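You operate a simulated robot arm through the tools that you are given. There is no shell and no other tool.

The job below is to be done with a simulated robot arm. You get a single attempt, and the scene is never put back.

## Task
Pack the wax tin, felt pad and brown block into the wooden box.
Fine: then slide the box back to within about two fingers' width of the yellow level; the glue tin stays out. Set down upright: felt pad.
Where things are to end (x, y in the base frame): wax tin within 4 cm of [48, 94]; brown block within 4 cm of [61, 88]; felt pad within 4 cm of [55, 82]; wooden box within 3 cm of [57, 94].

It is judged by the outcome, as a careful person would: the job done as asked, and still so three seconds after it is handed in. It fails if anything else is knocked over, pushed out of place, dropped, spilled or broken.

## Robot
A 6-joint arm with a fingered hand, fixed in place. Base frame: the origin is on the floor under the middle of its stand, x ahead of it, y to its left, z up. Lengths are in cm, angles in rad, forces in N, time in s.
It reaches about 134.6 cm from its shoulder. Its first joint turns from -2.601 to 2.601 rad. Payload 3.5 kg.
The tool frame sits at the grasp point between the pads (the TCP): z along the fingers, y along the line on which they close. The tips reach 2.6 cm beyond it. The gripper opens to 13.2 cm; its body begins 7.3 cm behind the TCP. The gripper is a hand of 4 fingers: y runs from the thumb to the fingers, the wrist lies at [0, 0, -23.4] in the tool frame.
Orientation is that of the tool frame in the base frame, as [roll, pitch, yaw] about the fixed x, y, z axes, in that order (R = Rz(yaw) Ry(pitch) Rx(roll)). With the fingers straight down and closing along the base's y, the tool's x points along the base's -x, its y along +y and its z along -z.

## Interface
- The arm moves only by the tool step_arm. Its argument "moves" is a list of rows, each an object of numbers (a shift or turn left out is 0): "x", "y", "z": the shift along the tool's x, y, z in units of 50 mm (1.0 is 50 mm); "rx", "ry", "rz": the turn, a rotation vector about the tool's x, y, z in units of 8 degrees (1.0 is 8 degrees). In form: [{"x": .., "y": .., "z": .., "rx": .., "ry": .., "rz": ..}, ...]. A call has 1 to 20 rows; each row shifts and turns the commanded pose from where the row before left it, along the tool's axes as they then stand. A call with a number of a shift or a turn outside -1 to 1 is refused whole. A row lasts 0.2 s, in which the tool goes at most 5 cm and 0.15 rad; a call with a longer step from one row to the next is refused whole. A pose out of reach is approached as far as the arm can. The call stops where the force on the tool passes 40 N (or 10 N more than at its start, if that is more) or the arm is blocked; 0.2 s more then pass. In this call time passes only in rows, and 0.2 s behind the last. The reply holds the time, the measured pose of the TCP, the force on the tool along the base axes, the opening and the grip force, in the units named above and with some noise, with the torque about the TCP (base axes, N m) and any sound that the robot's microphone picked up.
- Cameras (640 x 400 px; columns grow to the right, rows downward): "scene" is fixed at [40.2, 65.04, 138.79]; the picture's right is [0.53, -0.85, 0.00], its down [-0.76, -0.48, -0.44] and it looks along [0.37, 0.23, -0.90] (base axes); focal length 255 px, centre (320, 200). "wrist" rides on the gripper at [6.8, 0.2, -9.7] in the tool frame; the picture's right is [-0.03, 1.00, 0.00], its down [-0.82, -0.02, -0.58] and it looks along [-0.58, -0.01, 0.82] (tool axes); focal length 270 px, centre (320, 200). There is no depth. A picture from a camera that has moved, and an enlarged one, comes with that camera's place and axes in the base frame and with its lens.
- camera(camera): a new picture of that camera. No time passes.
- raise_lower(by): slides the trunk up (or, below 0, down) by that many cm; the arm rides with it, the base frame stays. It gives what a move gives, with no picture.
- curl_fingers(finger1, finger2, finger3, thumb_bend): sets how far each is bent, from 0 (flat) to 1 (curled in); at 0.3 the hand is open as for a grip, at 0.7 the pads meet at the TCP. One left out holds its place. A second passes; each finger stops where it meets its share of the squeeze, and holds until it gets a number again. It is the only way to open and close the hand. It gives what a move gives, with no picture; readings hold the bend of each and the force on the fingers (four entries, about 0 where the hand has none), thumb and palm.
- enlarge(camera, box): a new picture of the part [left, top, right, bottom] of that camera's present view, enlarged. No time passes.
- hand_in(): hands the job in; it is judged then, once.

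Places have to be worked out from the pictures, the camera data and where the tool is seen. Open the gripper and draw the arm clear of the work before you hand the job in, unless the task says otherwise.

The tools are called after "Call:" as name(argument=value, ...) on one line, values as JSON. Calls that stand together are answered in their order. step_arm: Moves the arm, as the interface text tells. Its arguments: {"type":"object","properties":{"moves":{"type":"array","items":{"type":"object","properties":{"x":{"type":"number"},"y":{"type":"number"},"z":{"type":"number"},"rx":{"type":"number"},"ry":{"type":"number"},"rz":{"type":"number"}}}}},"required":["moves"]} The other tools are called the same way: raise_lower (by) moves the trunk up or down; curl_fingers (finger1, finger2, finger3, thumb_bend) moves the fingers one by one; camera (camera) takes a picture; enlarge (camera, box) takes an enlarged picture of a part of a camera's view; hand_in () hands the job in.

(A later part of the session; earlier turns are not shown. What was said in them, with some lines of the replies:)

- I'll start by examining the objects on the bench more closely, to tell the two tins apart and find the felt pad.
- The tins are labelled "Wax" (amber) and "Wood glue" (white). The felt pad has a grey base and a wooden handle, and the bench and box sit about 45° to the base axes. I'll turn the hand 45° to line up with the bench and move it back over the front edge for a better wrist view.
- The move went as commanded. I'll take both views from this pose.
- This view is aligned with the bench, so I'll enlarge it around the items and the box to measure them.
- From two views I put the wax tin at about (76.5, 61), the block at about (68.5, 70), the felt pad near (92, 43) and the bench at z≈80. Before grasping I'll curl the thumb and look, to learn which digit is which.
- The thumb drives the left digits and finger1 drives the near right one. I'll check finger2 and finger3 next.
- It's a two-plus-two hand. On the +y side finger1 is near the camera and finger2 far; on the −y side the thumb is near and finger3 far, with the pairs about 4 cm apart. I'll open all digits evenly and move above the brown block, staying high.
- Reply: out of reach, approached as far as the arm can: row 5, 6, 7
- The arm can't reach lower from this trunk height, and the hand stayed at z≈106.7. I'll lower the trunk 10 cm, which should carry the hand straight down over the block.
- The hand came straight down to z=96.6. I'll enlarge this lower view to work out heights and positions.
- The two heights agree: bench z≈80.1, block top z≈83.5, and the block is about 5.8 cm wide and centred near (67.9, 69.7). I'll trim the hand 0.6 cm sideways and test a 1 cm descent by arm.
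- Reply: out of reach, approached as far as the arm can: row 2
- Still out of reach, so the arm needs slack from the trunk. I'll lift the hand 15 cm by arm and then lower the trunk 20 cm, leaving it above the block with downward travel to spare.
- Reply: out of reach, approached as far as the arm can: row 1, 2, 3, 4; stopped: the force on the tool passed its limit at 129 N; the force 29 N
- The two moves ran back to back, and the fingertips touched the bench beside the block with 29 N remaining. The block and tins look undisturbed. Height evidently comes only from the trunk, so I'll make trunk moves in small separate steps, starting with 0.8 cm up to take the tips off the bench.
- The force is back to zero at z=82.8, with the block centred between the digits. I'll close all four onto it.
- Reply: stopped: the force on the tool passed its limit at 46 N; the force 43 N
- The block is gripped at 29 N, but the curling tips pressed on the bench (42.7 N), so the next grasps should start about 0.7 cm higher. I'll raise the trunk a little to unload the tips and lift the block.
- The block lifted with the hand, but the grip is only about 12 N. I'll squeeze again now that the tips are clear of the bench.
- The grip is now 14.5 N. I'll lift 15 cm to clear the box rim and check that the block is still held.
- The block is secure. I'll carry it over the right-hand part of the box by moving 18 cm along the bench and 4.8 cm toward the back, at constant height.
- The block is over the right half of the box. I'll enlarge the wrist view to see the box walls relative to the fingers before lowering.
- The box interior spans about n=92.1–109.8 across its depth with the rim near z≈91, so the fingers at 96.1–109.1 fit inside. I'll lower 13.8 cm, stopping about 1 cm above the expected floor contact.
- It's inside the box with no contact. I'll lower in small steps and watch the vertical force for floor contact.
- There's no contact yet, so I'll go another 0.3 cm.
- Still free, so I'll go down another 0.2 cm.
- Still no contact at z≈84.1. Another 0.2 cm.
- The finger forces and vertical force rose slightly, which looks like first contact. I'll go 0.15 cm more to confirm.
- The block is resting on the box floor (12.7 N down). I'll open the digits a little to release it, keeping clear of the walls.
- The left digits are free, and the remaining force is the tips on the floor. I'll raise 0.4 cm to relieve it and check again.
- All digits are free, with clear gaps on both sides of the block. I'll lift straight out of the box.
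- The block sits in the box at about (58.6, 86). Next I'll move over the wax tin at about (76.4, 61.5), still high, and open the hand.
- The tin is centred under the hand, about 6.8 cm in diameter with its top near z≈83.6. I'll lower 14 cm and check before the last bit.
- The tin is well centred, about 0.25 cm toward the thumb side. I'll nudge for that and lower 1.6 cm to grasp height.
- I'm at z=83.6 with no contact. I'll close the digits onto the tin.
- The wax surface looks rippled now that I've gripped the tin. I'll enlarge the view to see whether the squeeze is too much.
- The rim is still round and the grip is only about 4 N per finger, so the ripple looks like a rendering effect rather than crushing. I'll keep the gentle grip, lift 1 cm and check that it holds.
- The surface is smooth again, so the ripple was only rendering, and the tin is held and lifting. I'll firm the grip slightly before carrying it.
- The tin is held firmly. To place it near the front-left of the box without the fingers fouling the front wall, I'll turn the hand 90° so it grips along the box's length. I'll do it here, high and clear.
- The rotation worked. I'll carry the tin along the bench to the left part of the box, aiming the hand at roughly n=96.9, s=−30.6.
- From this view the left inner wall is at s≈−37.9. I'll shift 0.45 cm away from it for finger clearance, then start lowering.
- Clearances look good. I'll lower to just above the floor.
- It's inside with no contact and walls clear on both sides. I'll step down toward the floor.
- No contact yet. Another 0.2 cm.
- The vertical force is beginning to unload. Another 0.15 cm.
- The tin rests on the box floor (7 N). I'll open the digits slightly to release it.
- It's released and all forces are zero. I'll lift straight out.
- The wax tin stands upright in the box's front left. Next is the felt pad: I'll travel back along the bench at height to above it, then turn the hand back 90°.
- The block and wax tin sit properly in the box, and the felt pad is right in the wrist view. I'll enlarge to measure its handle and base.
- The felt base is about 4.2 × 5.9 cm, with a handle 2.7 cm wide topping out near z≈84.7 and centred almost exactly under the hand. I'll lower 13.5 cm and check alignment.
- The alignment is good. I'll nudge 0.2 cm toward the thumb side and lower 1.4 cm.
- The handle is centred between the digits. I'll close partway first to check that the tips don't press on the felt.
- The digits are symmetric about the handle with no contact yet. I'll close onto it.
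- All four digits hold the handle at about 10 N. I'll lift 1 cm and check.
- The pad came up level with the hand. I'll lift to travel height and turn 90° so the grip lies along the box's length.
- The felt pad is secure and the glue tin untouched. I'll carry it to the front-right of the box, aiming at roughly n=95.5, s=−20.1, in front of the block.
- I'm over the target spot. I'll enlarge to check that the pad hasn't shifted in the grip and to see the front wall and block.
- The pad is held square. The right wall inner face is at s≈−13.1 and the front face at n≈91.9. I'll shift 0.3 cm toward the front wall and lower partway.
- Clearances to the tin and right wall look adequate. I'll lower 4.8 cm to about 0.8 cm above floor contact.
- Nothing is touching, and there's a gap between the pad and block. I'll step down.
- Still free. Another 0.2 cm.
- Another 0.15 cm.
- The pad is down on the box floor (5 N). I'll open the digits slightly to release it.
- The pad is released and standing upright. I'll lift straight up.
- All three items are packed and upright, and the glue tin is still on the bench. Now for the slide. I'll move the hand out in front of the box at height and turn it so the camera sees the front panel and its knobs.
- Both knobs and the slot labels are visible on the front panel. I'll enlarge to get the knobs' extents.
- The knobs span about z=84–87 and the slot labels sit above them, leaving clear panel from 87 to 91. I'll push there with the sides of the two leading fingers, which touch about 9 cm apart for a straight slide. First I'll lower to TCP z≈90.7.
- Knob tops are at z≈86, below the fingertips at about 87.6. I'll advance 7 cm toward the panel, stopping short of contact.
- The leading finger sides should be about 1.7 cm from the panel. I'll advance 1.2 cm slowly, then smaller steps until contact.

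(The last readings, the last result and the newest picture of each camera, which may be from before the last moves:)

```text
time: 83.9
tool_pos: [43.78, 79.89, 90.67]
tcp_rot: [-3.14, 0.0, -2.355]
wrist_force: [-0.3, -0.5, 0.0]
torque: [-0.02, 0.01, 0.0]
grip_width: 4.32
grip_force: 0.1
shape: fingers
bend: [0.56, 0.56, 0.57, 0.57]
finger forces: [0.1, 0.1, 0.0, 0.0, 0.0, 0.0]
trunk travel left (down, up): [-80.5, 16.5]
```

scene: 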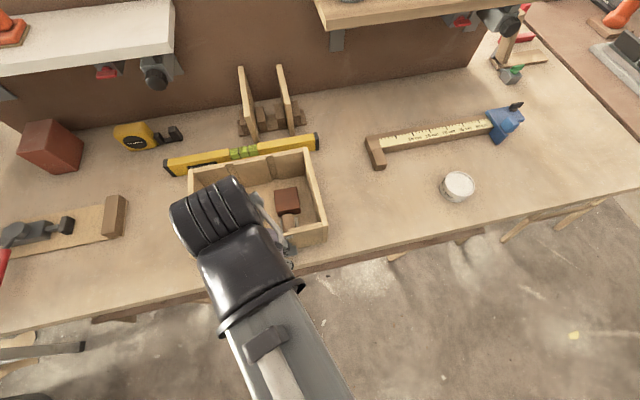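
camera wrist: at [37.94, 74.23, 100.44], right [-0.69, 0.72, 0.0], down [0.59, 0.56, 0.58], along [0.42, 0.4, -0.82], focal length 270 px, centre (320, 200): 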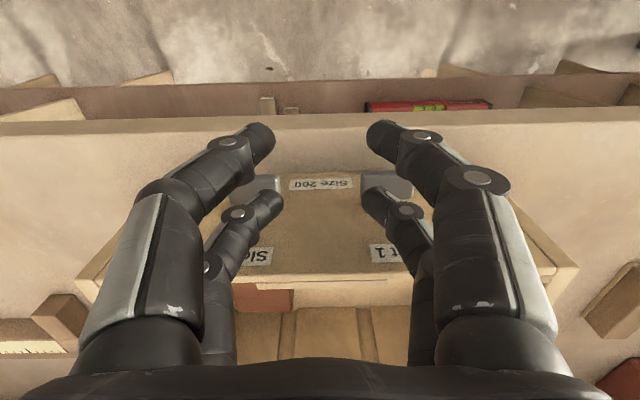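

There's no contact yet at n≈87.4. I'll continue with 0.8 cm in fine steps.

Call:
step_arm(moves=[{"x": -0.04}, {"x": -0.04}, {"x": -0.04}, {"x": -0.04}])

Call:
enlarge(camera="scene", box=[150, 110, 350, 280])

```text
time: 84.9
tool_pos: [44.24, 80.39, 90.63]
tcp_rot: [-3.141, -0.001, -2.355]
wrist_force: [-1.4, -1.4, 0.3]
torque: [-0.02, -0.04, 0.02]
grip_width: 4.34
grip_force: 0.6
shape: fingers
bend: [0.56, 0.56, 0.57, 0.57]
finger forces: [0.1, 1.7, 0.1, 0.0, 0.0, 0.1]
trunk travel left (down, up): [-80.5, 16.5]
```

```text
2.35 times, centred on (250, 195) of scene
camera zoom: at [40.2, 65.04, 138.79], right [0.53, -0.85, 0.0], down [-0.76, -0.48, -0.44], along [0.37, 0.23, -0.9], focal length 601 px, centre (485, 212)
```

zoom: 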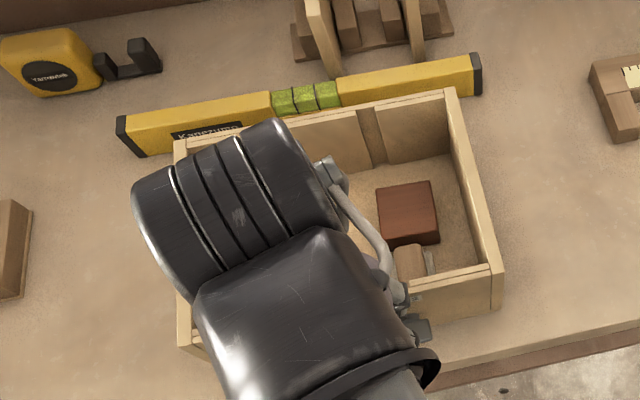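

First contact: finger2 reads 1.7 N and the wrist about 2 N backward, with TCP n≈88.1. I'll push slowly, 2 cm over 2 s, then re-check.

Call:
step_arm(moves=[{"x": -0.03}, {"x": -0.04}, {"x": -0.04}, {"x": -0.04}, {"x": -0.04}, {"x": -0.04}, {"x": -0.04}, {"x": -0.04}, {"x": -0.04}, {"x": -0.04}])

Call:
enlarge(camera="scene", box=[150, 110, 350, 280])

Call:
camera(camera="wrist")

```text
time: 87.1
tool_pos: [45.73, 81.85, 90.72]
tcp_rot: [-3.142, 0.001, -2.357]
wrist_force: [-2.9, -3.1, -1.2]
torque: [-0.01, 0.0, 0.04]
grip_width: 4.34
grip_force: 1.9
shape: fingers
bend: [0.56, 0.56, 0.57, 0.57]
finger forces: [0.1, 2.3, 1.7, 0.1, 0.0, 0.0]
trunk travel left (down, up): [-80.5, 16.5]
```

```text
2.35 times, centred on (250, 195) of scene
camera zoom: at [40.2, 65.04, 138.79], right [0.53, -0.85, 0.0], down [-0.76, -0.48, -0.44], along [0.37, 0.23, -0.9], focal length 601 px, centre (485, 212)
```

zoom: 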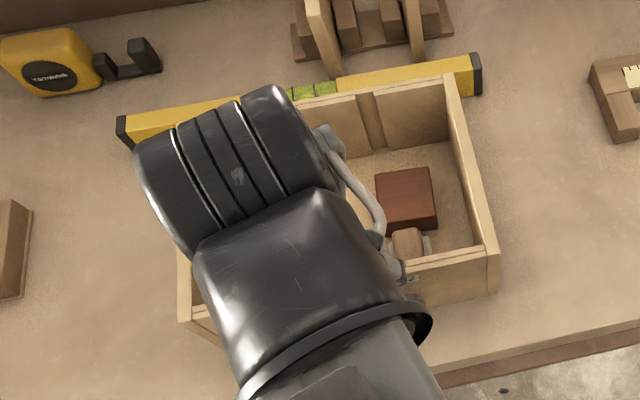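

```text
taken
camera wrist: at [40.7, 76.88, 100.48], right [-0.69, 0.72, 0.0], down [0.59, 0.56, 0.58], along [0.42, 0.4, -0.82], focal length 270 px, centre (320, 200)
```

wrist: 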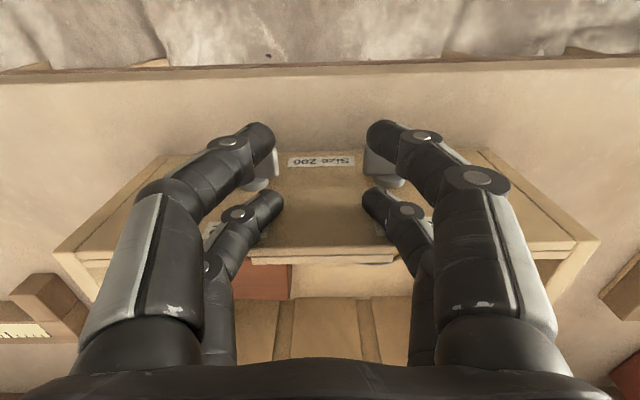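

The box slides straight with about 4 N and the contents ride along. I'll push another 1.9 cm at the same pace.

Call:
step_arm(moves=[{"x": -0.03}, {"x": -0.04}, {"x": -0.04}, {"x": -0.04}, {"x": -0.04}, {"x": -0.04}, {"x": -0.04}, {"x": -0.04}, {"x": -0.04}, {"x": -0.03}])

Call:
enlarge(camera="scene", box=[150, 110, 350, 280])

Call:
camera(camera="wrist")

```text
time: 89.3
tool_pos: [46.98, 82.98, 90.67]
tcp_rot: [-3.141, 0.0, -2.355]
wrist_force: [-3.8, -2.1, 0.4]
torque: [-0.01, -0.01, 0.0]
grip_width: 4.38
grip_force: 1.8
shape: fingers
bend: [0.56, 0.56, 0.57, 0.57]
finger forces: [0.0, 2.3, 2.1, 0.0, 0.0, 0.0]
trunk travel left (down, up): [-80.5, 16.5]
```

```text
2.35 times, centred on (250, 195) of scene
camera zoom: at [40.2, 65.04, 138.79], right [0.53, -0.85, 0.0], down [-0.76, -0.48, -0.44], along [0.37, 0.23, -0.9], focal length 601 px, centre (485, 212)
```

zoom: 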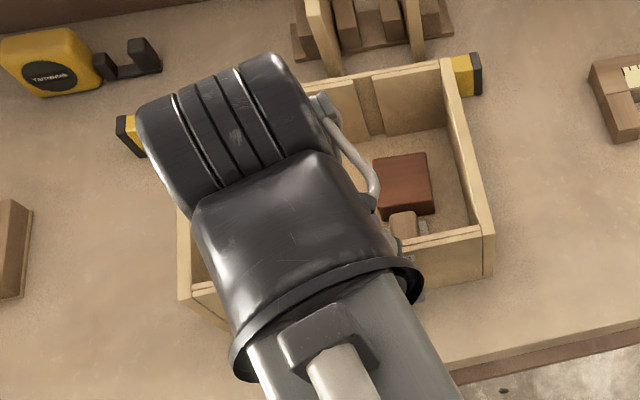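

```text
taken
camera wrist: at [42.09, 78.23, 100.48], right [-0.69, 0.72, 0.0], down [0.59, 0.56, 0.58], along [0.42, 0.4, -0.82], focal length 270 px, centre (320, 200)
```

wrist: 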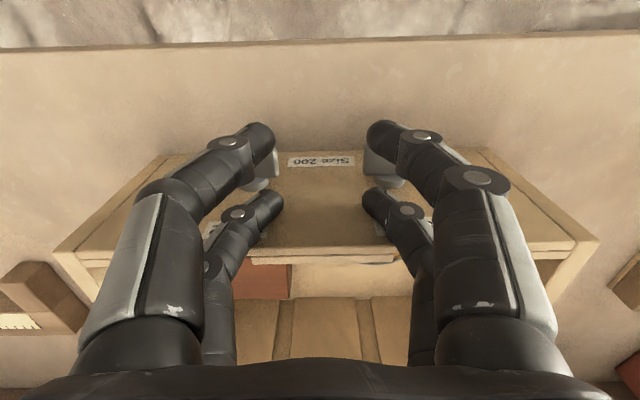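

The hand has pushed the box about 3.85 cm in total. I'll back away, rise and inspect the gap to the level.

Call:
step_arm(moves=[{"x": 0.3}, {"x": 0.3}, {"x": 0.3}, {"x": 0.3}])

Call:
raise_lower(by=15)

Call:
step_arm(moves=[{"x": 0.5}, {"x": 0.5}, {"x": 0.5}, {"x": 0.5}])

Call:
enlarge(camera="scene", box=[150, 110, 350, 280])

Call:
camera(camera="wrist")

```text
time: 90.3
tool_pos: [42.83, 78.9, 90.67]
tcp_rot: [3.141, 0.001, -2.357]
wrist_force: [0.0, 0.6, -1.2]
torque: [0.0, 0.0, 0.05]
grip_width: 4.37
grip_force: 0.0
shape: fingers
bend: [0.56, 0.56, 0.57, 0.57]
finger forces: [0.0, 0.0, 0.1, 0.1, 0.0, 0.1]
trunk travel left (down, up): [-80.5, 16.5]
```

```text
time: 92.0
tool_pos: [42.98, 78.85, 105.61]
tcp_rot: [3.14, 0.001, -2.355]
wrist_force: [0.0, 0.1, -0.1]
torque: [0.0, 0.01, 0.01]
grip_width: 4.36
grip_force: 0.1
shape: fingers
bend: [0.56, 0.56, 0.57, 0.57]
finger forces: [0.0, 0.1, 0.0, 0.1, 0.0, 0.0]
trunk travel left (down, up): [-95.5, 1.5]
```

```text
time: 93.0
tool_pos: [35.63, 71.71, 105.76]
tcp_rot: [-3.142, -0.002, -2.357]
wrist_force: [-0.1, 0.8, -0.7]
torque: [0.0, -0.01, 0.03]
grip_width: 4.35
grip_force: 0.1
shape: fingers
bend: [0.56, 0.56, 0.57, 0.57]
finger forces: [0.1, 0.0, 0.0, 0.0, 0.0, 0.0]
trunk travel left (down, up): [-95.5, 1.5]
```

```text
2.35 times, centred on (250, 195) of scene
camera zoom: at [40.2, 65.04, 138.79], right [0.53, -0.85, 0.0], down [-0.76, -0.48, -0.44], along [0.37, 0.23, -0.9], focal length 601 px, centre (485, 212)
```

zoom: 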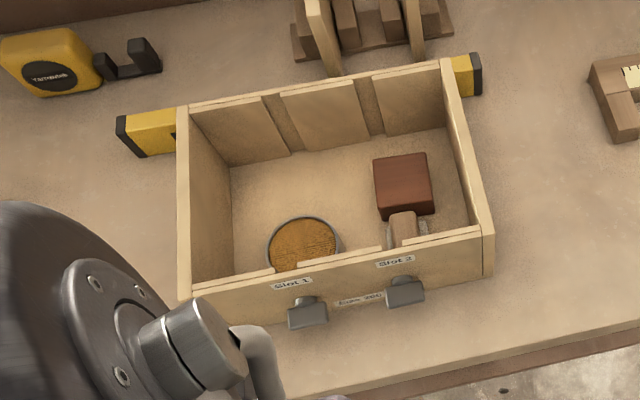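

```text
taken
camera wrist: at [30.68, 66.84, 115.47], right [-0.69, 0.73, 0.0], down [0.59, 0.56, 0.58], along [0.42, 0.4, -0.82], focal length 270 px, centre (320, 200)
```

wrist: 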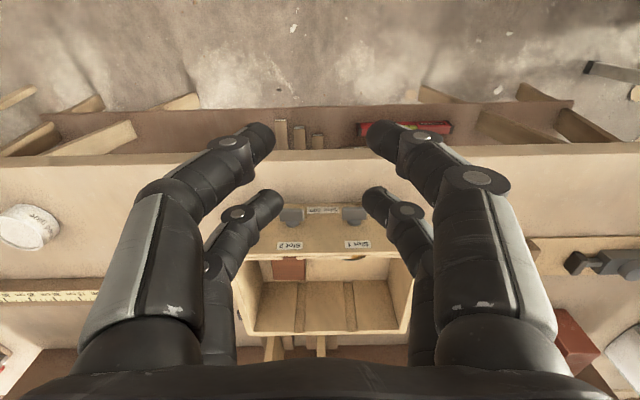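

The level hasn't moved, and the contents are upright in the box. I'll enlarge the back-right corner by the level to gauge the gap.

Call:
enlarge(camera="scene", box=[310, 115, 370, 165])

Call:
enlarge(camera="scene", box=[190, 120, 340, 230])

Call:
enlarge(camera="wrist", box=[230, 190, 430, 370])

```text
8.00 times, centred on (340, 140) of scene
camera zoom: at [40.2, 65.04, 138.79], right [0.53, -0.85, 0.0], down [-0.76, -0.48, -0.44], along [0.37, 0.23, -0.9], focal length 2044 px, centre (160, 680)
```

zoom: 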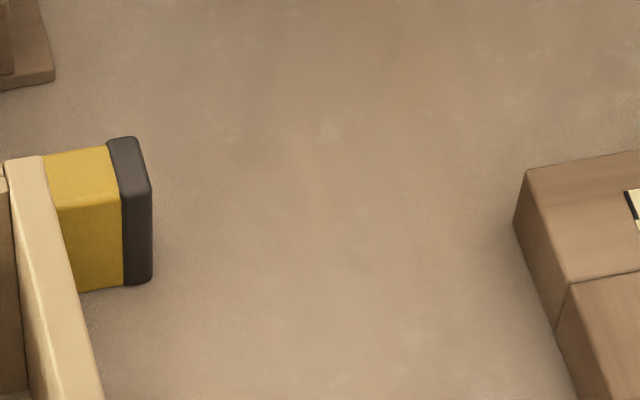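

```text
3.64 times, centred on (265, 175) of scene
camera zoom: at [40.2, 65.04, 138.79], right [0.53, -0.85, 0.0], down [-0.76, -0.48, -0.44], along [0.37, 0.23, -0.9], focal length 929 px, centre (520, 291)
```

zoom: 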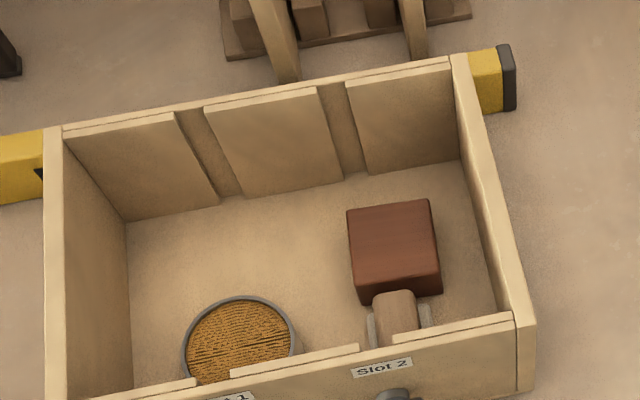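

```text
2.22 times, centred on (330, 280) of wrist
camera zoom: at [30.68, 66.84, 115.47], right [-0.69, 0.73, 0.0], down [0.59, 0.56, 0.58], along [0.42, 0.4, -0.82], focal length 601 px, centre (298, 22)
```

zoom: 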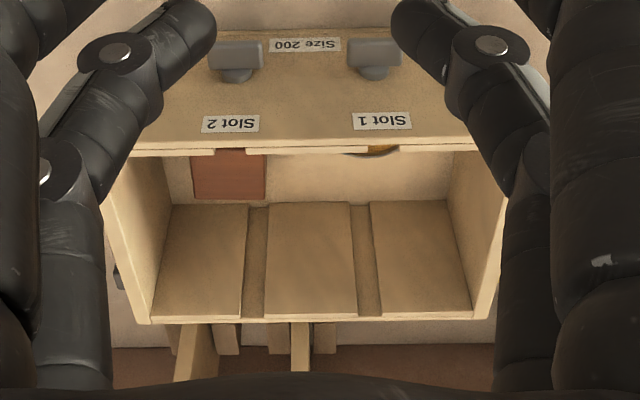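

From the scene view the gap is about 2.9 cm and the box is about 2 cm short of its target spot. Another 0.45 cm of push will balance all the tolerances, so I'll go back to the pushing height in front of the box.

Call:
raise_lower(by=-15)

Call:
step_arm(moves=[{"x": -0.36}, {"x": -0.36}, {"x": -0.36}, {"x": -0.36}, {"x": -0.36}, {"x": -0.36}, {"x": -0.36}, {"x": -0.36}, {"x": -0.1}])

```text
time: 94.8
tool_pos: [35.65, 71.84, 90.74]
tcp_rot: [3.141, 0.0, -2.357]
wrist_force: [-0.3, -0.4, -0.5]
torque: [0.03, -0.02, 0.01]
grip_width: 4.37
grip_force: 0.1
shape: fingers
bend: [0.56, 0.56, 0.57, 0.57]
finger forces: [0.0, 0.1, 0.0, 0.0, 0.0, 0.0]
trunk travel left (down, up): [-80.5, 16.5]
```

```text
time: 96.8
tool_pos: [46.32, 82.29, 90.71]
tcp_rot: [3.141, 0.0, -2.355]
wrist_force: [-0.3, 0.1, 0.1]
torque: [-0.01, -0.01, -0.04]
grip_width: 4.35
grip_force: 0.1
shape: fingers
bend: [0.56, 0.56, 0.57, 0.57]
finger forces: [0.1, 0.0, 0.0, 0.1, 0.0, 0.0]
trunk travel left (down, up): [-80.5, 16.5]
```

I'm just short of the panel at n≈90.9. I'll advance 1.55 cm in fine steps: about 1.1 cm to contact, then 0.45 cm of push.

Call:
step_arm(moves=[{"x": -0.04}, {"x": -0.04}, {"x": -0.04}, {"x": -0.04}, {"x": -0.04}, {"x": -0.04}, {"x": -0.04}, {"x": -0.03}])

Call:
enlarge(camera="scene", box=[150, 110, 350, 280])

```text
time: 98.6
tool_pos: [47.42, 83.41, 90.79]
tcp_rot: [-3.14, 0.002, -2.356]
wrist_force: [-3.6, -2.9, 0.1]
torque: [-0.04, 0.03, 0.01]
grip_width: 4.34
grip_force: 2.3
shape: fingers
bend: [0.56, 0.56, 0.57, 0.57]
finger forces: [0.0, 2.4, 2.0, 0.0, 0.0, 0.1]
trunk travel left (down, up): [-80.5, 16.5]
```

```text
2.35 times, centred on (250, 195) of scene
camera zoom: at [40.2, 65.04, 138.79], right [0.53, -0.85, 0.0], down [-0.76, -0.48, -0.44], along [0.37, 0.23, -0.9], focal length 601 px, centre (485, 212)
```

zoom: 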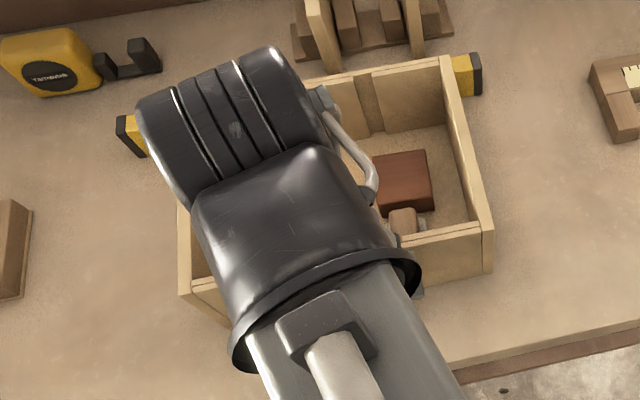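

TCP n≈92.5 with an even 4.5 N contact, so the box moved the last half centimetre. I'll back straight off, rise and draw clear.

Call:
step_arm(moves=[{"x": 0.3}, {"x": 0.4}, {"x": 0.4}, {"x": 0.4}, {"x": 0.5}])

Call:
raise_lower(by=15)

Call:
step_arm(moves=[{"x": 0.8}, {"x": 0.8}, {"x": 0.8}, {"x": 0.8}])

Call:
camera(camera="scene")

Call:
enlarge(camera="scene", box=[150, 110, 350, 280])

Call:
enlarge(camera="scene", box=[310, 115, 370, 165])

```text
time: 99.8
tool_pos: [40.17, 76.33, 90.69]
tcp_rot: [3.141, 0.001, -2.356]
wrist_force: [0.0, 0.7, -0.1]
torque: [0.01, 0.0, -0.02]
grip_width: 4.34
grip_force: 0.0
shape: fingers
bend: [0.56, 0.56, 0.57, 0.57]
finger forces: [0.1, 0.1, 0.1, 0.0, 0.0, 0.0]
trunk travel left (down, up): [-80.5, 16.5]
```

```text
time: 101.5
tool_pos: [40.2, 76.42, 105.63]
tcp_rot: [-3.139, 0.0, -2.357]
wrist_force: [-0.5, 0.5, 0.7]
torque: [0.01, 0.01, -0.02]
grip_width: 4.35
grip_force: 0.0
shape: fingers
bend: [0.56, 0.56, 0.57, 0.57]
finger forces: [0.1, 0.0, 0.0, 0.0, 0.0, 0.1]
trunk travel left (down, up): [-95.5, 1.5]
```

```text
time: 102.5
tool_pos: [28.82, 64.97, 105.7]
tcp_rot: [-3.141, -0.001, -2.356]
wrist_force: [0.3, 0.2, -0.9]
torque: [0.02, 0.02, 0.0]
grip_width: 4.35
grip_force: 0.1
shape: fingers
bend: [0.56, 0.56, 0.57, 0.57]
finger forces: [0.0, 0.0, 0.0, 0.0, 0.0, 0.0]
trunk travel left (down, up): [-95.5, 1.5]
```

```text
taken
```

scene: 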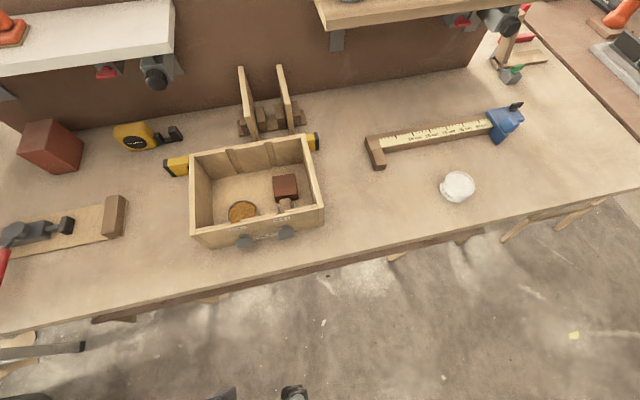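

```text
2.35 times, centred on (250, 195) of scene
camera zoom: at [40.2, 65.04, 138.79], right [0.53, -0.85, 0.0], down [-0.76, -0.48, -0.44], along [0.37, 0.23, -0.9], focal length 601 px, centre (485, 212)
```

zoom: 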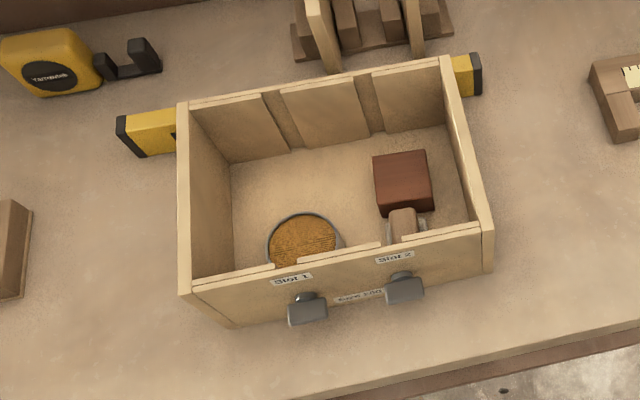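

```text
8.00 times, centred on (340, 140) of scene
camera zoom: at [40.2, 65.04, 138.79], right [0.53, -0.85, 0.0], down [-0.76, -0.48, -0.44], along [0.37, 0.23, -0.9], focal length 2044 px, centre (160, 680)
```

zoom: 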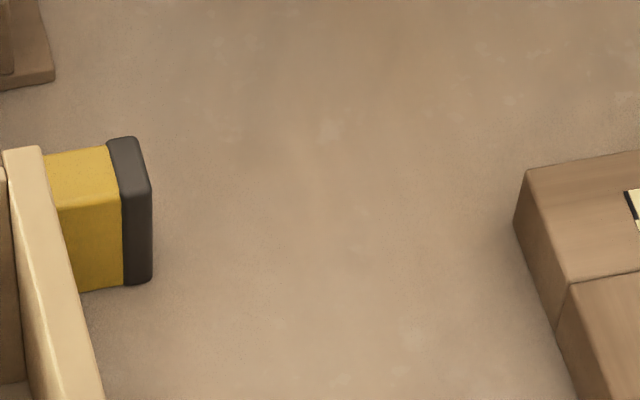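

The level is untouched with a gap of about 2.5 cm. The box is near (56.5, 92.5), the block near (61.4, 88.5), the wax tin near (50, 92.4) and the felt pad upright near (56.5, 84), all within tolerance. I'll open the hand, which is already clear of the bench, and take a last look.

Call:
curl_fingers(finger1=0.3, finger2=0.3, finger3=0.3, thumb_bend=0.3)

Call:
camera(camera="scene")

Call:
enlarge(camera="scene", box=[180, 125, 340, 255])

```text
time: 103.5
tool_pos: [28.87, 65.18, 105.75]
tcp_rot: [3.141, 0.001, -2.357]
wrist_force: [0.0, -0.2, 0.3]
torque: [0.02, 0.02, 0.02]
grip_width: 13.25
grip_force: 0.0
shape: fingers
bend: [0.3, 0.3, 0.3, 0.3]
finger forces: [0.0, 0.0, 0.0, 0.0, 0.1, 0.0]
trunk travel left (down, up): [-95.5, 1.5]
```

```text
taken
```

scene: 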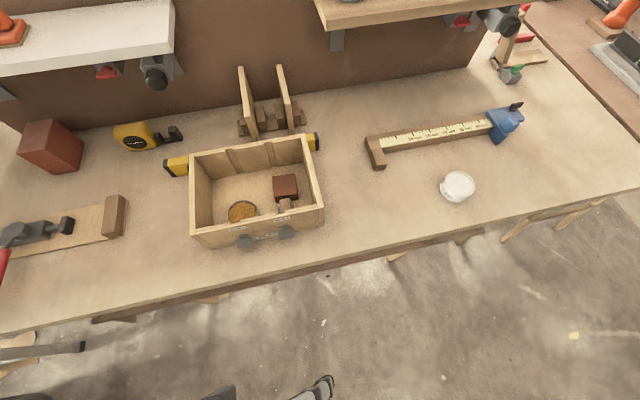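

```text
3.08 times, centred on (260, 190) of scene
camera zoom: at [40.2, 65.04, 138.79], right [0.53, -0.85, 0.0], down [-0.76, -0.48, -0.44], along [0.37, 0.23, -0.9], focal length 786 px, centre (505, 231)
```

zoom: 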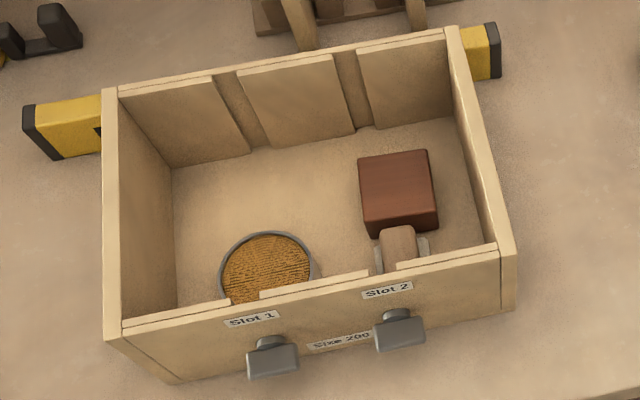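

The wax tin, felt pad (upright) and brown block are in the box, and the box sits just in front of the undisturbed level. The glue tin is still on the bench, and the hand is open and clear, so I'm handing in.

Call:
hand_in()

```text
The job is handed in.
```

The wax tin, felt pad and brown block are packed in the wooden box, and the box is slid back to about 2.5 cm from the yellow level. I've handed the job in. The felt pad stands upright, and the glue tin and the level are where they were.

These are my estimated end positions from the camera views and arm readings:

| Item | Estimated position | Target | Off by | Allowed |
|---|---|---|---|---|
| Wax tin | [50, 92.4] | [48, 94] | about 2.5 cm | 4 cm |
| Brown block | [61.4, 88.5] | [61, 88] | under 1 cm | 4 cm |
| Felt pad | [56.5, 84] | [55, 82] | about 2.5–3 cm | 4 cm |
| Wooden box | [56.5, 92.5] | [57, 94] | about 1.5–2 cm | 3 cm |

- **Tight margin:** The felt pad is the closest to its limit. It is about as near the front wall as its size and the hand allowed.
- **Bench contact:** Early on I lowered the hand too far while lining up on the block. The open fingertips hit the bench, with a peak force of 129 N. Nothing moved or looked damaged, and I used small steps for contact after that.
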